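You operate a simulated robot arm through the tools that you are given. There is no shell and no other tool. Be economical: measure what you need, move in short steps, check, and stop when the job is done.

Carry out the task below with a simulated robot arm. There is one attempt and no reset: what you move stays moved.

Task
Put the orange hose on the drip tray.

The check looks at the end state, three seconds after you hand in, the way a careful person would. Anything else that was tipped, shoved, dropped, spilled or broken makes it a failure.

Robot
A 7-joint arm with a two-finger parallel gripper, fixed in place. Base frame: the origin is at the foot of the arm, x ahead of it, y to its left, z up; the work surface is at about z = 0.78. Lengths are in m, angles in degrees, forces in N, time in s.
With the tool pointing down near the work surface it reaches from about 0.3 to 0.7 m from the base axis. Its first joint turns from -66.0 to 66.0 degrees. Payload 1.57 kg.
Tool frame: the origin (TCP) lies between the finger pads and is the grasp point; the fingertips stand 0.03 m ahead of it; z points along the fingers, y is the line along which they close. Largest opening 0.11 m; finger width 0.024, thickness 0.012; the body of the gripper, 0.048 by 0.112 m, starts 0.078 m behind the TCP.
Orientation is that of the tool frame in the base frame, as a unit quaternion [x, y, z, w]. With the fingers straight down and closing along the base's y, the tool's x points along the base's -x, its y along +y and its z along -z.

Tools
- The arm moves only by the tool nudge_tool. Its argument "commands" is a list of rows, each a list of 2 entries, a list of its own where there are three numbers: the shift along the base's x, y, z in m, then the turn about the base's z in degrees. In form: [[[dx, dy, dz], yaw], ...]. A call has 1 to 8 rows; each row shifts and turns the commanded pose from where the row before left it. "claw" is the opening, from 0 (shut) to 1 (fully open), set as the call begins (left out, the last holds). A row lasts 0.2 s, in which the tool goes at most 0.05 m and 8.6 degrees; a call with a longer step from one row to the next is refused whole, and so is a gripper value outside its range. A pose out of reach is approached as far as the arm can. The call stops where the force on the tool passes 40 N (or 10 N more than at its start, if that is more) or the arm is blocked; 0.2 s more then pass. Each finger travels about 0.108 m/s and halts on what it meets, pressing with about 42 N; the grip force reading is that of the motor and also rises with nothing between the fingers. The clock runs only during rows and for 0.2 s after the last one: add rows that do not move to give the fingers time. It gives the time, the measured TCP pose, the force on the tool (base axes), the opening and the grip force at its end, in the units of the frame above (readings bear some noise).
- Cameras (640 x 400 px; columns grow to the right, rows downward): "scene" is fixed at [0.1588, -0.4053, 1.3767]; the picture's right is [0.75, -0.66, 0.00], its down [-0.53, -0.61, -0.59] and it looks along [0.39, 0.44, -0.81] (base axes); focal length 330 px, centre (320, 200). "wrist" rides on the gripper at [-0.036, 0, -0.08] in the tool frame; the picture's right is [0.00, -1.00, 0.00], its down [0.97, 0.00, -0.24] and it looks along [0.24, 0.00, 0.97] (tool axes); focal length 218 px, centre (320, 200). There is no depth. A picture from a camera that has moved, and an enlarged one, comes with that camera's place and axes in the base frame and with its lens.
- grab_frame(camera): a new picture of that camera. No time passes.
- zoom(camera, box): a new picture of the part [left, top, right, bottom] of that camera's present view, enlarged. No time passes.
- job_done(): hands the job in; it is judged then, once.

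Go step by step. Nothing tells you positions but the pictures and the camera data: compare them with the known pose of the tool, close in by small moves and look again before you grip or let go. The budget is 90 turns and 42 pictures, counting those below and the enlarged ones. Unless the task says otherwise, let go and move clear before handing in, and close with one line.

The tools are called after "Call:" as name(argument=value, ...) on one line, values as JSON. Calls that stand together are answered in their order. nudge_tool: Moves the arm, as the interface text tells. Its arguments: {"type":"object","properties":{"commands":{"type":"array","items":{"type":"array"}},"claw":{"type":"number"}},"required":["commands"]} The other tools are called the same way: grab_frame (camera) takes a picture; zoom (camera, box) takes an enlarged picture of a part of a camera's view; job_done () hands the job in.

At the start:

```text
time_s: 0.0
tcp_pos: [0.3584, -0.219, 1.0213]
orientation: [0.0, 1.0, 0.0, 0.0]
force: [-0.5, 0.3, 0.3]
grip_width: 0.1101
grip_force: 0.1
```

scene: 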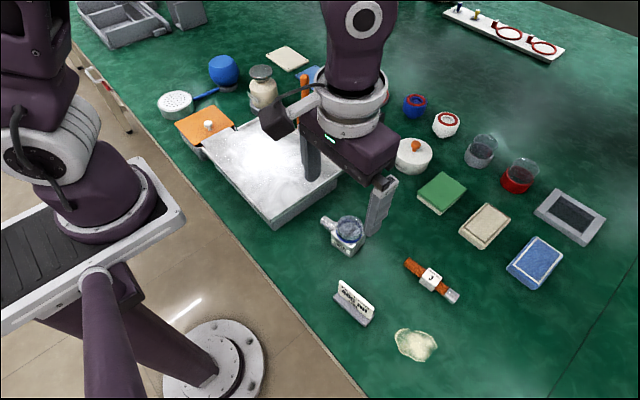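
wrist: 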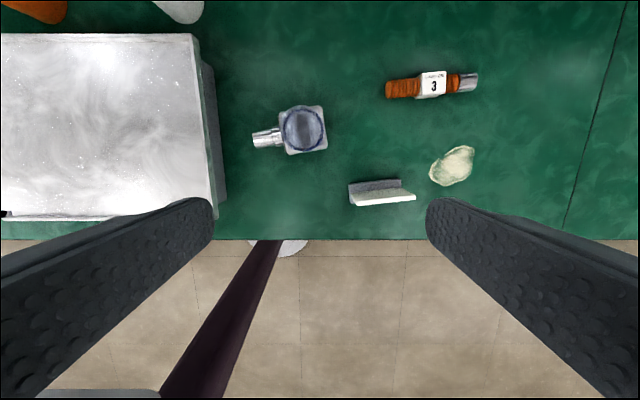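

I see an orange-brown tube with a "3" tag to the right, and a large white tray on the left, with other objects around it. I'll enlarge both areas to identify the hose and the drip tray.

Call:
zoom(camera="scene", box=[300, 180, 500, 380])

Call:
zoom(camera="scene", box=[150, 40, 410, 230])

Call:
zoom(camera="scene", box=[380, 80, 620, 300])

```text
2.00 times, centred on (400, 280) of scene
camera zoom: at [0.1588, -0.4053, 1.3767], right [0.75, -0.66, 0.0], down [-0.53, -0.61, -0.59], along [0.39, 0.44, -0.81], focal length 659 px, centre (160, 40)
```

zoom: 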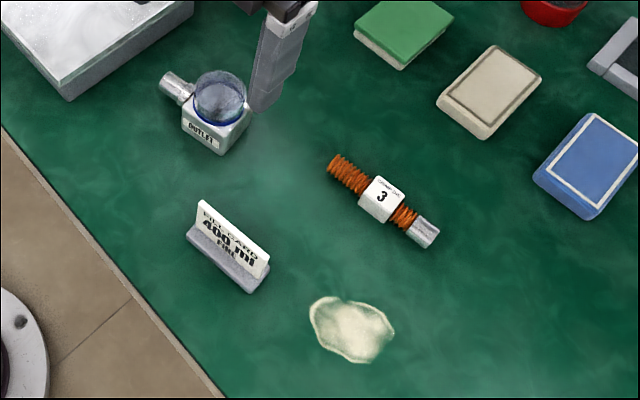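

```text
2.11 times, centred on (280, 135) of scene
camera zoom: at [0.1588, -0.4053, 1.3767], right [0.75, -0.66, 0.0], down [-0.53, -0.61, -0.59], along [0.39, 0.44, -0.81], focal length 694 px, centre (404, 337)
```

zoom: 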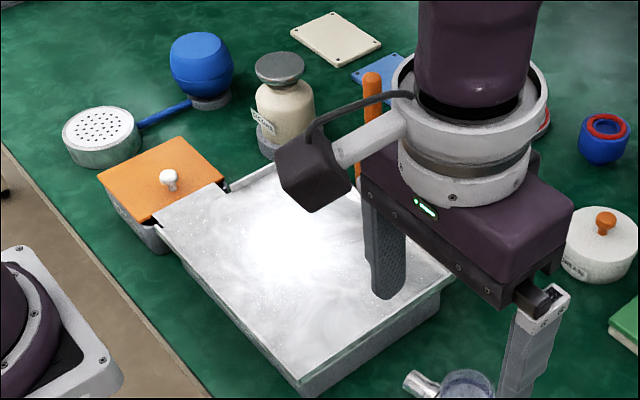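

```text
1.82 times, centred on (500, 190) of scene
camera zoom: at [0.1588, -0.4053, 1.3767], right [0.75, -0.66, 0.0], down [-0.53, -0.61, -0.59], along [0.39, 0.44, -0.81], focal length 599 px, centre (-7, 218)
```

zoom: 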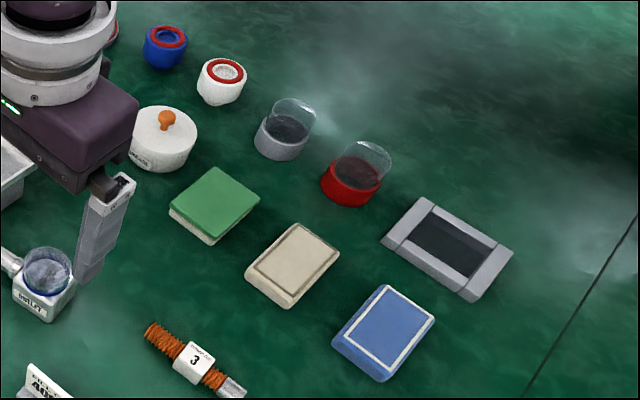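

The orange hose is the corrugated tube with the "3" tag, at about (0.47, -0.36). The big white tray at about (0.40, 0.04) could be the drip tray, but the grey frame at the far right could be too, and that one is out of reach. I'll move up and sideways to look down at the white one.

Call:
nudge_tool(commands=[[[0, 0.04, 0.03], 0], [[0, 0.045, 0.01], 0], [[0, 0.045, 0], 0], [[0, 0.045, 0], 0], [[0, 0.045, 0], 0]])

Call:
grab_frame(camera="wrist")

Call:
grab_frame(camera="scene")

```text
time_s: 1.2
tcp_pos: [0.3561, 0.0016, 1.0638]
orientation: [0.0, 1.0, 0.0, 0.0]
force: [-0.3, 0.9, 0.4]
grip_width: 0.1098
grip_force: 0.0
```

```text
36 pictures are left
camera wrist: at [0.3946, 0.0016, 1.1421], right [0.0, -1.0, 0.0], down [-0.97, 0.0, 0.24], along [-0.24, 0.0, -0.97], focal length 218 px, centre (320, 200)
```

wrist: 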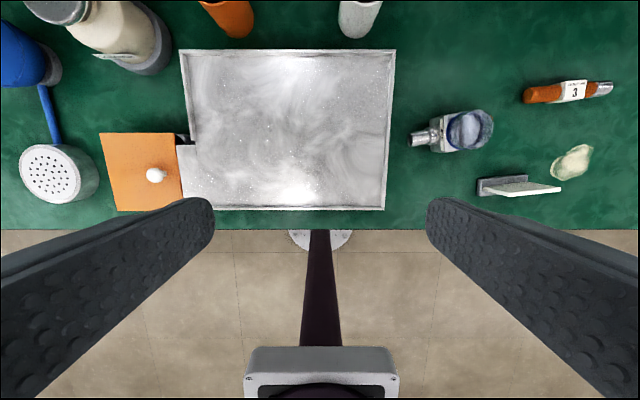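

```text
35 pictures are left
```

scene: 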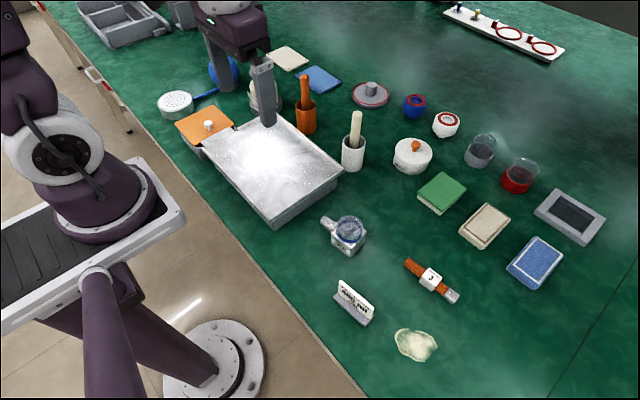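

The white tray has a rim and something inside. I'll enlarge it, the far grey frame and the card to decide which is the drip tray.

Call:
zoom(camera="wrist", box=[90, 30, 410, 230])

Call:
zoom(camera="scene", box=[180, 100, 360, 230])

Call:
zoom(camera="scene", box=[320, 200, 480, 340])

Call:
zoom(camera="scene", box=[500, 160, 640, 300])

```text
2.00 times, centred on (250, 130) of wrist
camera zoom: at [0.3946, 0.0016, 1.1421], right [0.0, -1.0, 0.0], down [-0.97, 0.0, 0.24], along [-0.24, 0.0, -0.97], focal length 436 px, centre (460, 340)
```

zoom: 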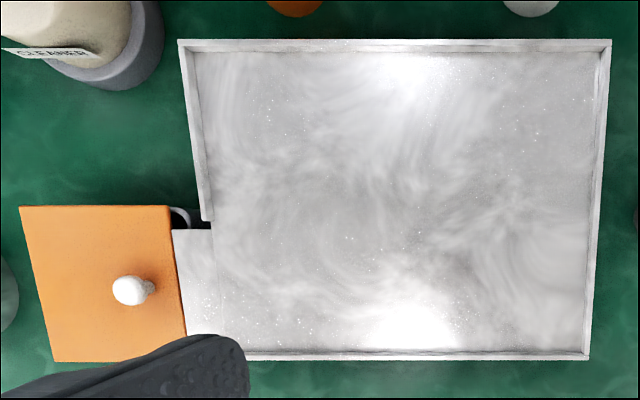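

```text
3.08 times, centred on (270, 165) of scene
camera zoom: at [0.1588, -0.4053, 1.3767], right [0.75, -0.66, 0.0], down [-0.53, -0.61, -0.59], along [0.39, 0.44, -0.81], focal length 1014 px, centre (474, 308)
```

zoom: 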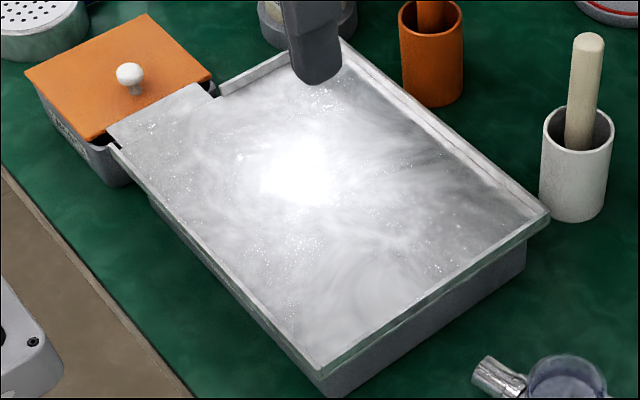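

```text
2.86 times, centred on (400, 270) of scene
camera zoom: at [0.1588, -0.4053, 1.3767], right [0.75, -0.66, 0.0], down [-0.53, -0.61, -0.59], along [0.39, 0.44, -0.81], focal length 941 px, centre (91, 0)
```

zoom: 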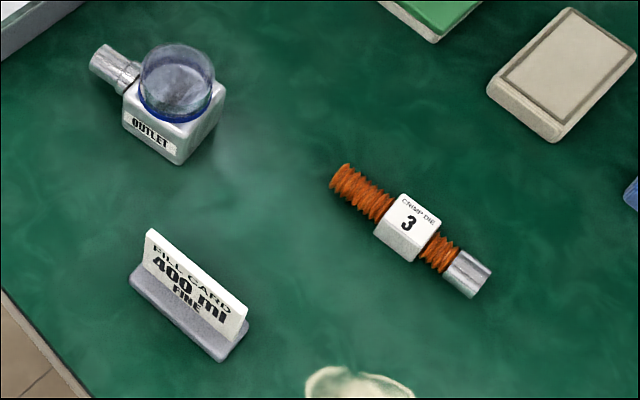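

```text
2.86 times, centred on (570, 230) of scene
camera zoom: at [0.1588, -0.4053, 1.3767], right [0.75, -0.66, 0.0], down [-0.53, -0.61, -0.59], along [0.39, 0.44, -0.81], focal length 941 px, centre (-394, 114)
```

zoom: 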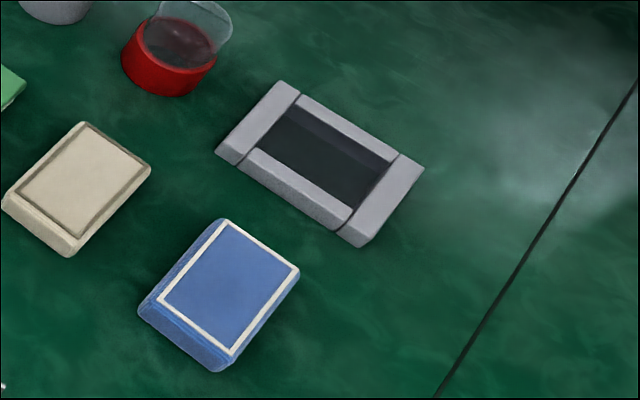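

The white tray has a raised rim and a notch that drains into the small box beside it, and it is within reach, so I take it as the drip tray. Next I go above the hose for a close look.

Call:
nudge_tool(commands=[[[0.014, -0.045, 0], 0], [[0.014, -0.045, 0], 0], [[0.014, -0.045, 0], 0], [[0.014, -0.045, 0], 0], [[0.014, -0.045, 0], 0], [[0.014, -0.045, 0], 0], [[0.014, -0.045, 0], 0], [[0.014, -0.045, 0], 0]])

Call:
nudge_tool(commands=[[[0, 0, -0.04], 0], [[0, 0, -0.04], 0], [[0, 0, -0.03], 0]])

Call:
grab_frame(camera="wrist")

```text
time_s: 3.0
tcp_pos: [0.4699, -0.3604, 1.0619]
orientation: [0.0, 1.0, 0.0, 0.0]
force: [0.7, -0.2, 0.0]
grip_width: 0.1101
grip_force: 0.1
```

```text
time_s: 3.8
tcp_pos: [0.4701, -0.3597, 0.9506]
orientation: [0.0, 1.0, 0.0, 0.0]
force: [0.4, -0.3, -0.7]
grip_width: 0.11
grip_force: 0.1
```

```text
30 pictures are left
camera wrist: at [0.5077, -0.3591, 1.0288], right [0.0, -1.0, 0.0], down [-0.97, 0.0, 0.24], along [-0.24, 0.0, -0.97], focal length 218 px, centre (320, 200)
```

wrist: 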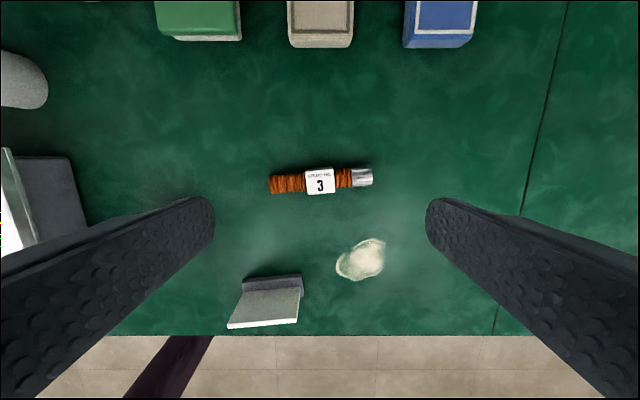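

The hose lies almost along y, centred near (0.471, -0.360), about 0.11 m long. I'll look closer at its structure.

Call:
zoom(camera="wrist", box=[250, 140, 390, 228])

```text
4.55 times, centred on (320, 184) of wrist
camera zoom: at [0.5077, -0.3591, 1.0288], right [0.0, -1.0, 0.0], down [-0.97, 0.0, 0.24], along [-0.24, 0.0, -0.97], focal length 992 px, centre (320, 273)
```

zoom: 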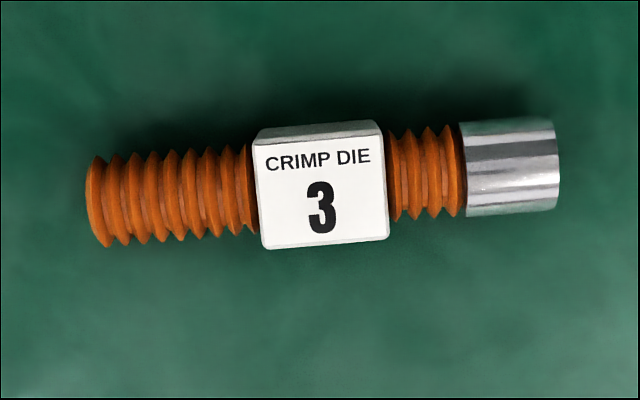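

The middle block is the natural stiff place to grip. I'll turn the tool -85° so the fingers close across the hose, then check again.

Call:
nudge_tool(commands=[[[0, 0, 0], -8.5], [[0, 0, 0], -8.5], [[0, 0, 0], -8.5], [[0, 0, 0], -8.5], [[0, 0, 0], -8.5]], claw=0.7)

Call:
nudge_tool(commands=[[[0, 0, 0], -8.5], [[0, 0, 0], -8.5], [[0, 0, 0], -8.5], [[0, 0, 0], -8.5], [[0, 0, 0], -8.5], [[0, 0, -0.04], 0]])

Call:
grab_frame(camera="wrist")

```text
time_s: 5.0
tcp_pos: [0.4692, -0.3599, 0.952]
orientation: [0.365, 0.931, 0.001, 0.0]
force: [-0.1, 0.1, -0.3]
grip_width: 0.0769
grip_force: 0.0
```

```text
time_s: 6.4
tcp_pos: [0.4719, -0.3591, 0.9123]
orientation: [0.676, 0.737, 0.001, 0.0]
force: [0.6, -0.6, 0.2]
grip_width: 0.0769
grip_force: 0.0
```

```text
28 pictures are left
camera wrist: at [0.4761, -0.3942, 0.9913], right [-1.0, -0.09, 0.0], down [-0.08, 0.97, 0.24], along [-0.02, 0.24, -0.97], focal length 218 px, centre (320, 200)
```

wrist: 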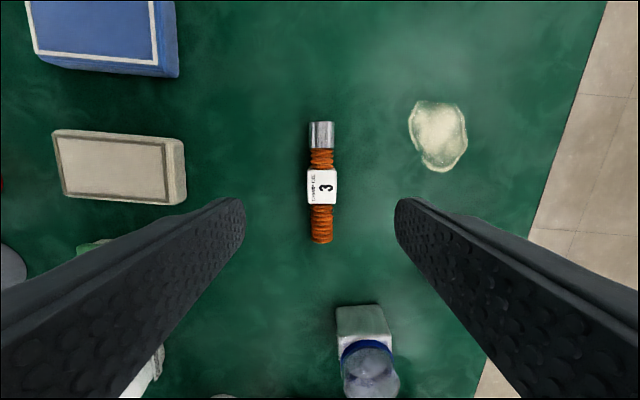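

The hose is centred between the fingers at about (0.471, -0.359). I'll lower to z ≈ 0.815, fingertips just above the surface.

Call:
nudge_tool(commands=[[[0, 0, -0.035], 0], [[0, 0, -0.03], 0], [[0, 0, -0.02], 0], [[0, 0, -0.01], 0], [[0, 0, 0], 0]])

Call:
grab_frame(camera="wrist")

```text
time_s: 7.6
tcp_pos: [0.4709, -0.3582, 0.8174]
orientation: [0.676, 0.737, 0.0, 0.0]
force: [-0.4, 0.4, -0.3]
grip_width: 0.0769
grip_force: 0.1
```

```text
27 pictures are left
camera wrist: at [0.4753, -0.3939, 0.8957], right [-1.0, -0.09, 0.0], down [-0.08, 0.97, 0.24], along [-0.02, 0.24, -0.97], focal length 218 px, centre (320, 200)
```

wrist: 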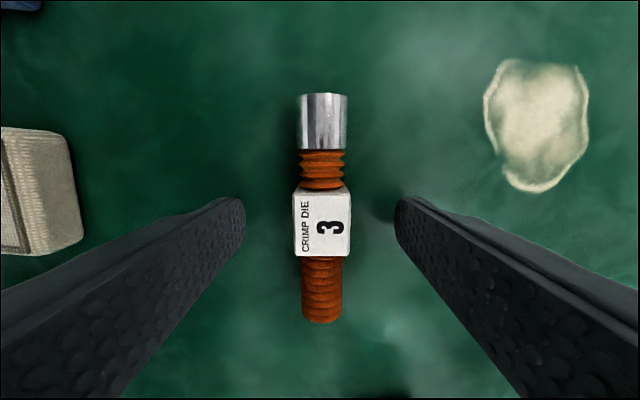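

The block sits square between the fingertips. Closing now.

Call:
nudge_tool(commands=[[[0, 0, 0], 0], [[0, 0, 0], 0], [[0, 0, 0], 0], [[0, 0, 0], 0]], claw=0.0)

Call:
nudge_tool(commands=[[[0, 0, 0.01], 0], [[0, 0, 0.02], 0], [[0, 0, 0.03], 0], [[0, 0, 0], 0]])

Call:
grab_frame(camera="wrist")

Call:
grab_frame(camera="scene")

```text
time_s: 8.6
tcp_pos: [0.4701, -0.3584, 0.8172]
orientation: [0.676, 0.737, -0.001, 0.0]
force: [-0.4, -0.1, -0.9]
grip_width: 0.0249
grip_force: 36.7
```

```text
time_s: 9.6
tcp_pos: [0.47, -0.3589, 0.8758]
orientation: [0.676, 0.737, 0.0, 0.0]
force: [-0.2, 0.6, 0.6]
grip_width: 0.0249
grip_force: 36.2
```

```text
26 pictures are left
camera wrist: at [0.4746, -0.3937, 0.9552], right [-1.0, -0.09, 0.0], down [-0.08, 0.97, 0.24], along [-0.02, 0.24, -0.97], focal length 218 px, centre (320, 200)
```

wrist: 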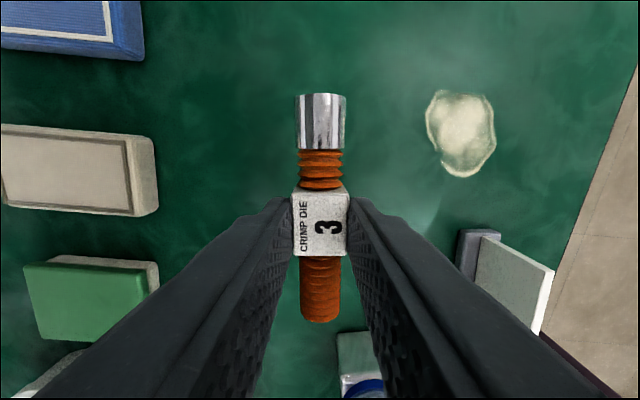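

```text
25 pictures are left
```

scene: 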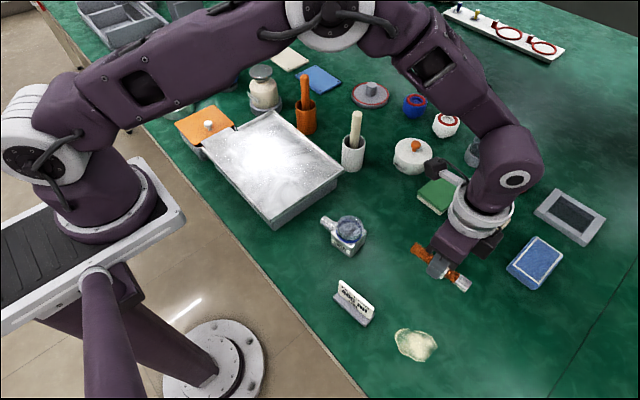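

The hose is held firmly and lifted cleanly. I'll raise it to z ≈ 1.02 and carry it over the tray centre, about (0.41, 0.03).

Call:
nudge_tool(commands=[[[0, 0, 0.03], 0], [[0, 0, 0.04], 0], [[0, 0, 0.04], 0], [[0, 0, 0.03], 0], [[-0.005, 0.03, 0], 0], [[-0.007, 0.04, 0], 0], [[-0.007, 0.04, 0], 0], [[-0.007, 0.04, 0], 0]])

Call:
nudge_tool(commands=[[[-0.007, 0.04, 0], 0], [[-0.007, 0.04, 0], 0], [[-0.007, 0.04, 0], 0], [[-0.007, 0.04, 0], 0], [[-0.003, 0.04, 0], 0], [[-0.003, 0.03, 0], 0], [[0, 0.01, 0], 0], [[0, 0, 0], 0]])

Call:
grab_frame(camera="wrist")

Call:
grab_frame(camera="scene")

```text
time_s: 11.4
tcp_pos: [0.4456, -0.2096, 1.017]
orientation: [0.676, 0.737, 0.001, -0.001]
force: [0.4, 0.4, 0.0]
grip_width: 0.0247
grip_force: 36.5
```

```text
time_s: 13.2
tcp_pos: [0.4107, 0.0298, 1.0147]
orientation: [0.676, 0.737, 0.0, 0.0]
force: [0.9, -0.1, -0.1]
grip_width: 0.0249
grip_force: 36.5
```

```text
24 pictures are left
camera wrist: at [0.4158, -0.0061, 1.095], right [-1.0, -0.09, 0.0], down [-0.08, 0.97, 0.24], along [-0.02, 0.24, -0.97], focal length 218 px, centre (320, 200)
```

wrist: 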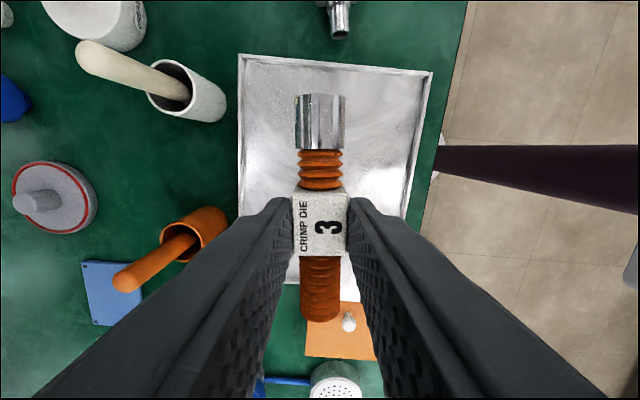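

```text
23 pictures are left
```

scene: 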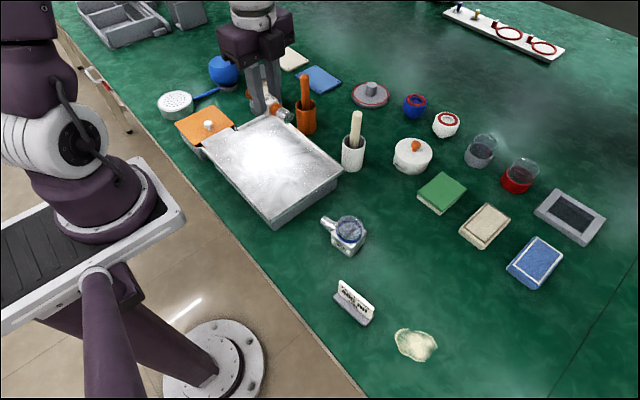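

The hose hangs over the middle of the tray (about x 0.30–0.51, y -0.09–0.17). I'll lower it to a little above the rim and look at the gap.

Call:
nudge_tool(commands=[[[0, 0, -0.035], 0], [[0, 0, -0.035], 0], [[0, 0, -0.03], 0], [[0, 0, -0.01], 0], [[0, 0, 0], 0]])

Call:
zoom(camera="scene", box=[180, 80, 360, 230])

```text
time_s: 14.4
tcp_pos: [0.4136, 0.0298, 0.9064]
orientation: [0.675, 0.738, -0.001, 0.0]
force: [-0.5, -0.1, -1.1]
grip_width: 0.025
grip_force: 36.3
```

```text
2.67 times, centred on (270, 155) of scene
camera zoom: at [0.1588, -0.4053, 1.3767], right [0.75, -0.66, 0.0], down [-0.53, -0.61, -0.59], along [0.39, 0.44, -0.81], focal length 879 px, centre (453, 320)
```

zoom: 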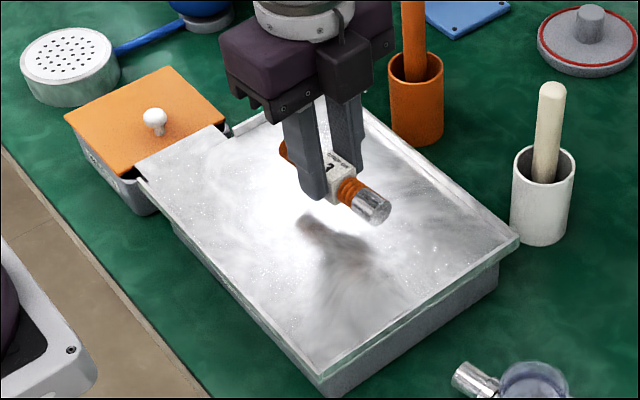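

There is still a gap, shown by the reflection on the shiny floor. I'll lower in small steps and watch the force for contact.

Call:
nudge_tool(commands=[[[0, 0, -0.01], 0], [[0, 0, -0.005], 0], [[0, 0, -0.005], 0], [[0, 0, 0], 0]])

Call:
nudge_tool(commands=[[[0, 0, -0.004], 0], [[0, 0, -0.003], 0], [[0, 0, 0], 0]])

Call:
zoom(camera="scene", box=[220, 100, 340, 200])

```text
time_s: 15.4
tcp_pos: [0.4103, 0.0302, 0.8868]
orientation: [0.676, 0.737, 0.0, 0.0]
force: [0.5, -0.4, 1.6]
grip_width: 0.0246
grip_force: 36.9
```

```text
time_s: 16.2
tcp_pos: [0.411, 0.0308, 0.88]
orientation: [0.676, 0.737, 0.0, 0.0]
force: [0.4, -0.1, -1.0]
grip_width: 0.0246
grip_force: 36.4
```

```text
4.00 times, centred on (280, 150) of scene
camera zoom: at [0.1588, -0.4053, 1.3767], right [0.75, -0.66, 0.0], down [-0.53, -0.61, -0.59], along [0.39, 0.44, -0.81], focal length 1318 px, centre (480, 400)
```

zoom: 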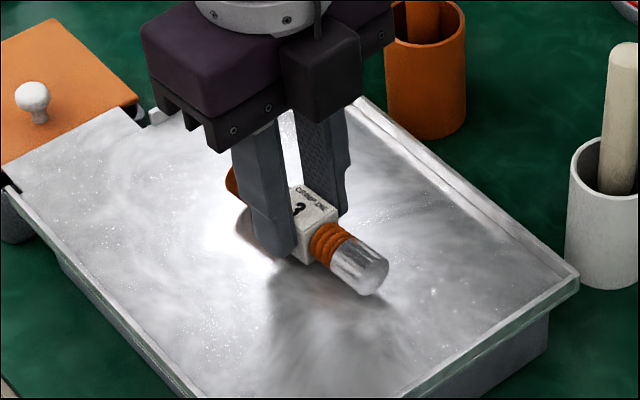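

Very close now, still no contact force. I'll continue in 3 mm steps.

Call:
nudge_tool(commands=[[[0, 0, -0.003], 0], [[0, 0, -0.003], 0], [[0, 0, 0], 0]])

Call:
zoom(camera="scene", box=[240, 120, 330, 190])

```text
time_s: 17.0
tcp_pos: [0.4117, 0.0298, 0.8733]
orientation: [0.675, 0.738, 0.0, 0.0]
force: [-1.2, 2.4, 31.5]
grip_width: 0.0248
grip_force: 36.2
```

```text
5.71 times, centred on (285, 155) of scene
camera zoom: at [0.1584, -0.4053, 1.3768], right [0.75, -0.66, 0.0], down [-0.53, -0.61, -0.59], along [0.39, 0.44, -0.81], focal length 1883 px, centre (520, 457)
```

zoom: 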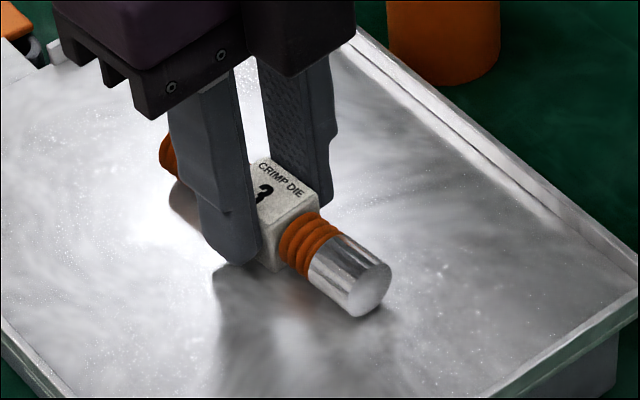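

The hose is touching the tray floor (about 31 N up). I'll ease up 2 mm and open the fingers.

Call:
nudge_tool(commands=[[[0, 0, 0.002], 0], [[0, 0, 0], 0]])

Call:
nudge_tool(commands=[[[0, 0, 0], 0], [[0, 0, 0], 0], [[0, 0, 0], 0]], claw=0.6)

Call:
grab_frame(camera="wrist")

```text
time_s: 17.6
tcp_pos: [0.411, 0.031, 0.8746]
orientation: [0.675, 0.738, 0.0, 0.0]
force: [0.6, 0.4, -0.9]
grip_width: 0.0248
grip_force: 36.2
```

```text
time_s: 18.4
tcp_pos: [0.4122, 0.0313, 0.8759]
orientation: [0.675, 0.738, 0.001, 0.0]
force: [-0.5, -0.4, 0.1]
grip_width: 0.0657
grip_force: 0.0
```

```text
19 pictures are left
camera wrist: at [0.4157, -0.0047, 0.954], right [-1.0, -0.09, 0.0], down [-0.08, 0.97, 0.24], along [-0.02, 0.24, -0.97], focal length 218 px, centre (320, 200)
```

wrist: 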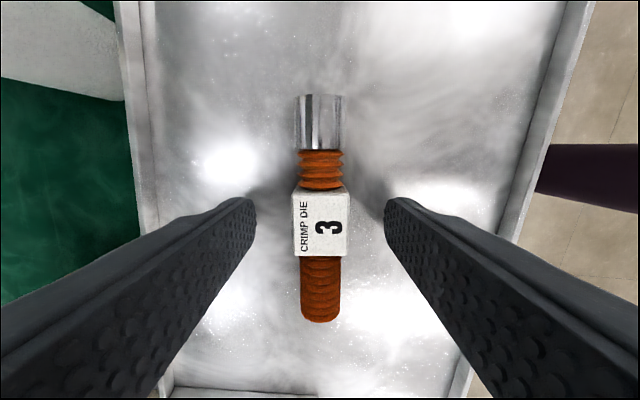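

The hose lies flat and free in the tray. I'll go straight up and check the whole scene.

Call:
nudge_tool(commands=[[[0, 0, 0.02], 0], [[0, 0, 0.04], 0], [[0, 0, 0.045], 0], [[0, 0, 0.045], 0], [[0, -0.04, 0], 0], [[0, -0.045, 0], 0], [[0, -0.045, 0], 0], [[0, -0.045, 0], 0]])

Call:
grab_frame(camera="scene")

Call:
grab_frame(camera="wrist")

```text
time_s: 20.2
tcp_pos: [0.4091, -0.1458, 1.0265]
orientation: [0.675, 0.738, 0.001, 0.001]
force: [0.0, 0.0, 0.5]
grip_width: 0.0661
grip_force: 0.1
```

```text
18 pictures are left
```

scene: 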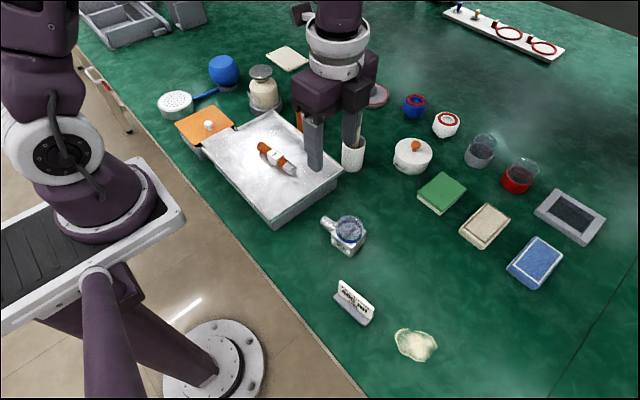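

```text
17 pictures are left
camera wrist: at [0.4152, -0.1808, 1.1057], right [-1.0, -0.09, 0.0], down [-0.09, 0.97, 0.24], along [-0.02, 0.24, -0.97], focal length 218 px, centre (320, 200)
```

wrist: 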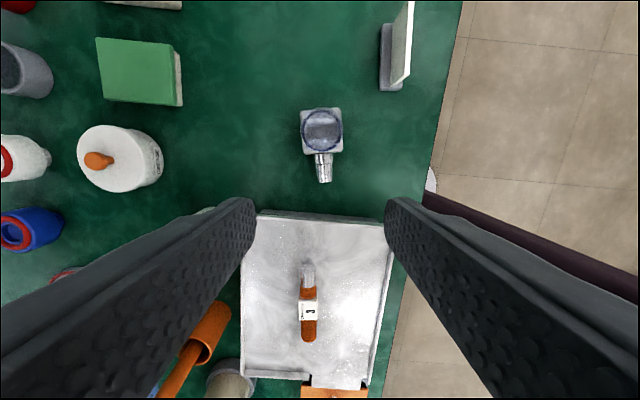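

The hose rests in the middle of the tray, everything else is where it was, and the gripper is clear. Handing in.

Call:
job_done()

```text
The job is handed in.
```

The orange hose is lying on the white tray, which I took to be the drip tray because its notch drains into the box beside it; the gripper is clear and I saw nothing else disturbed.
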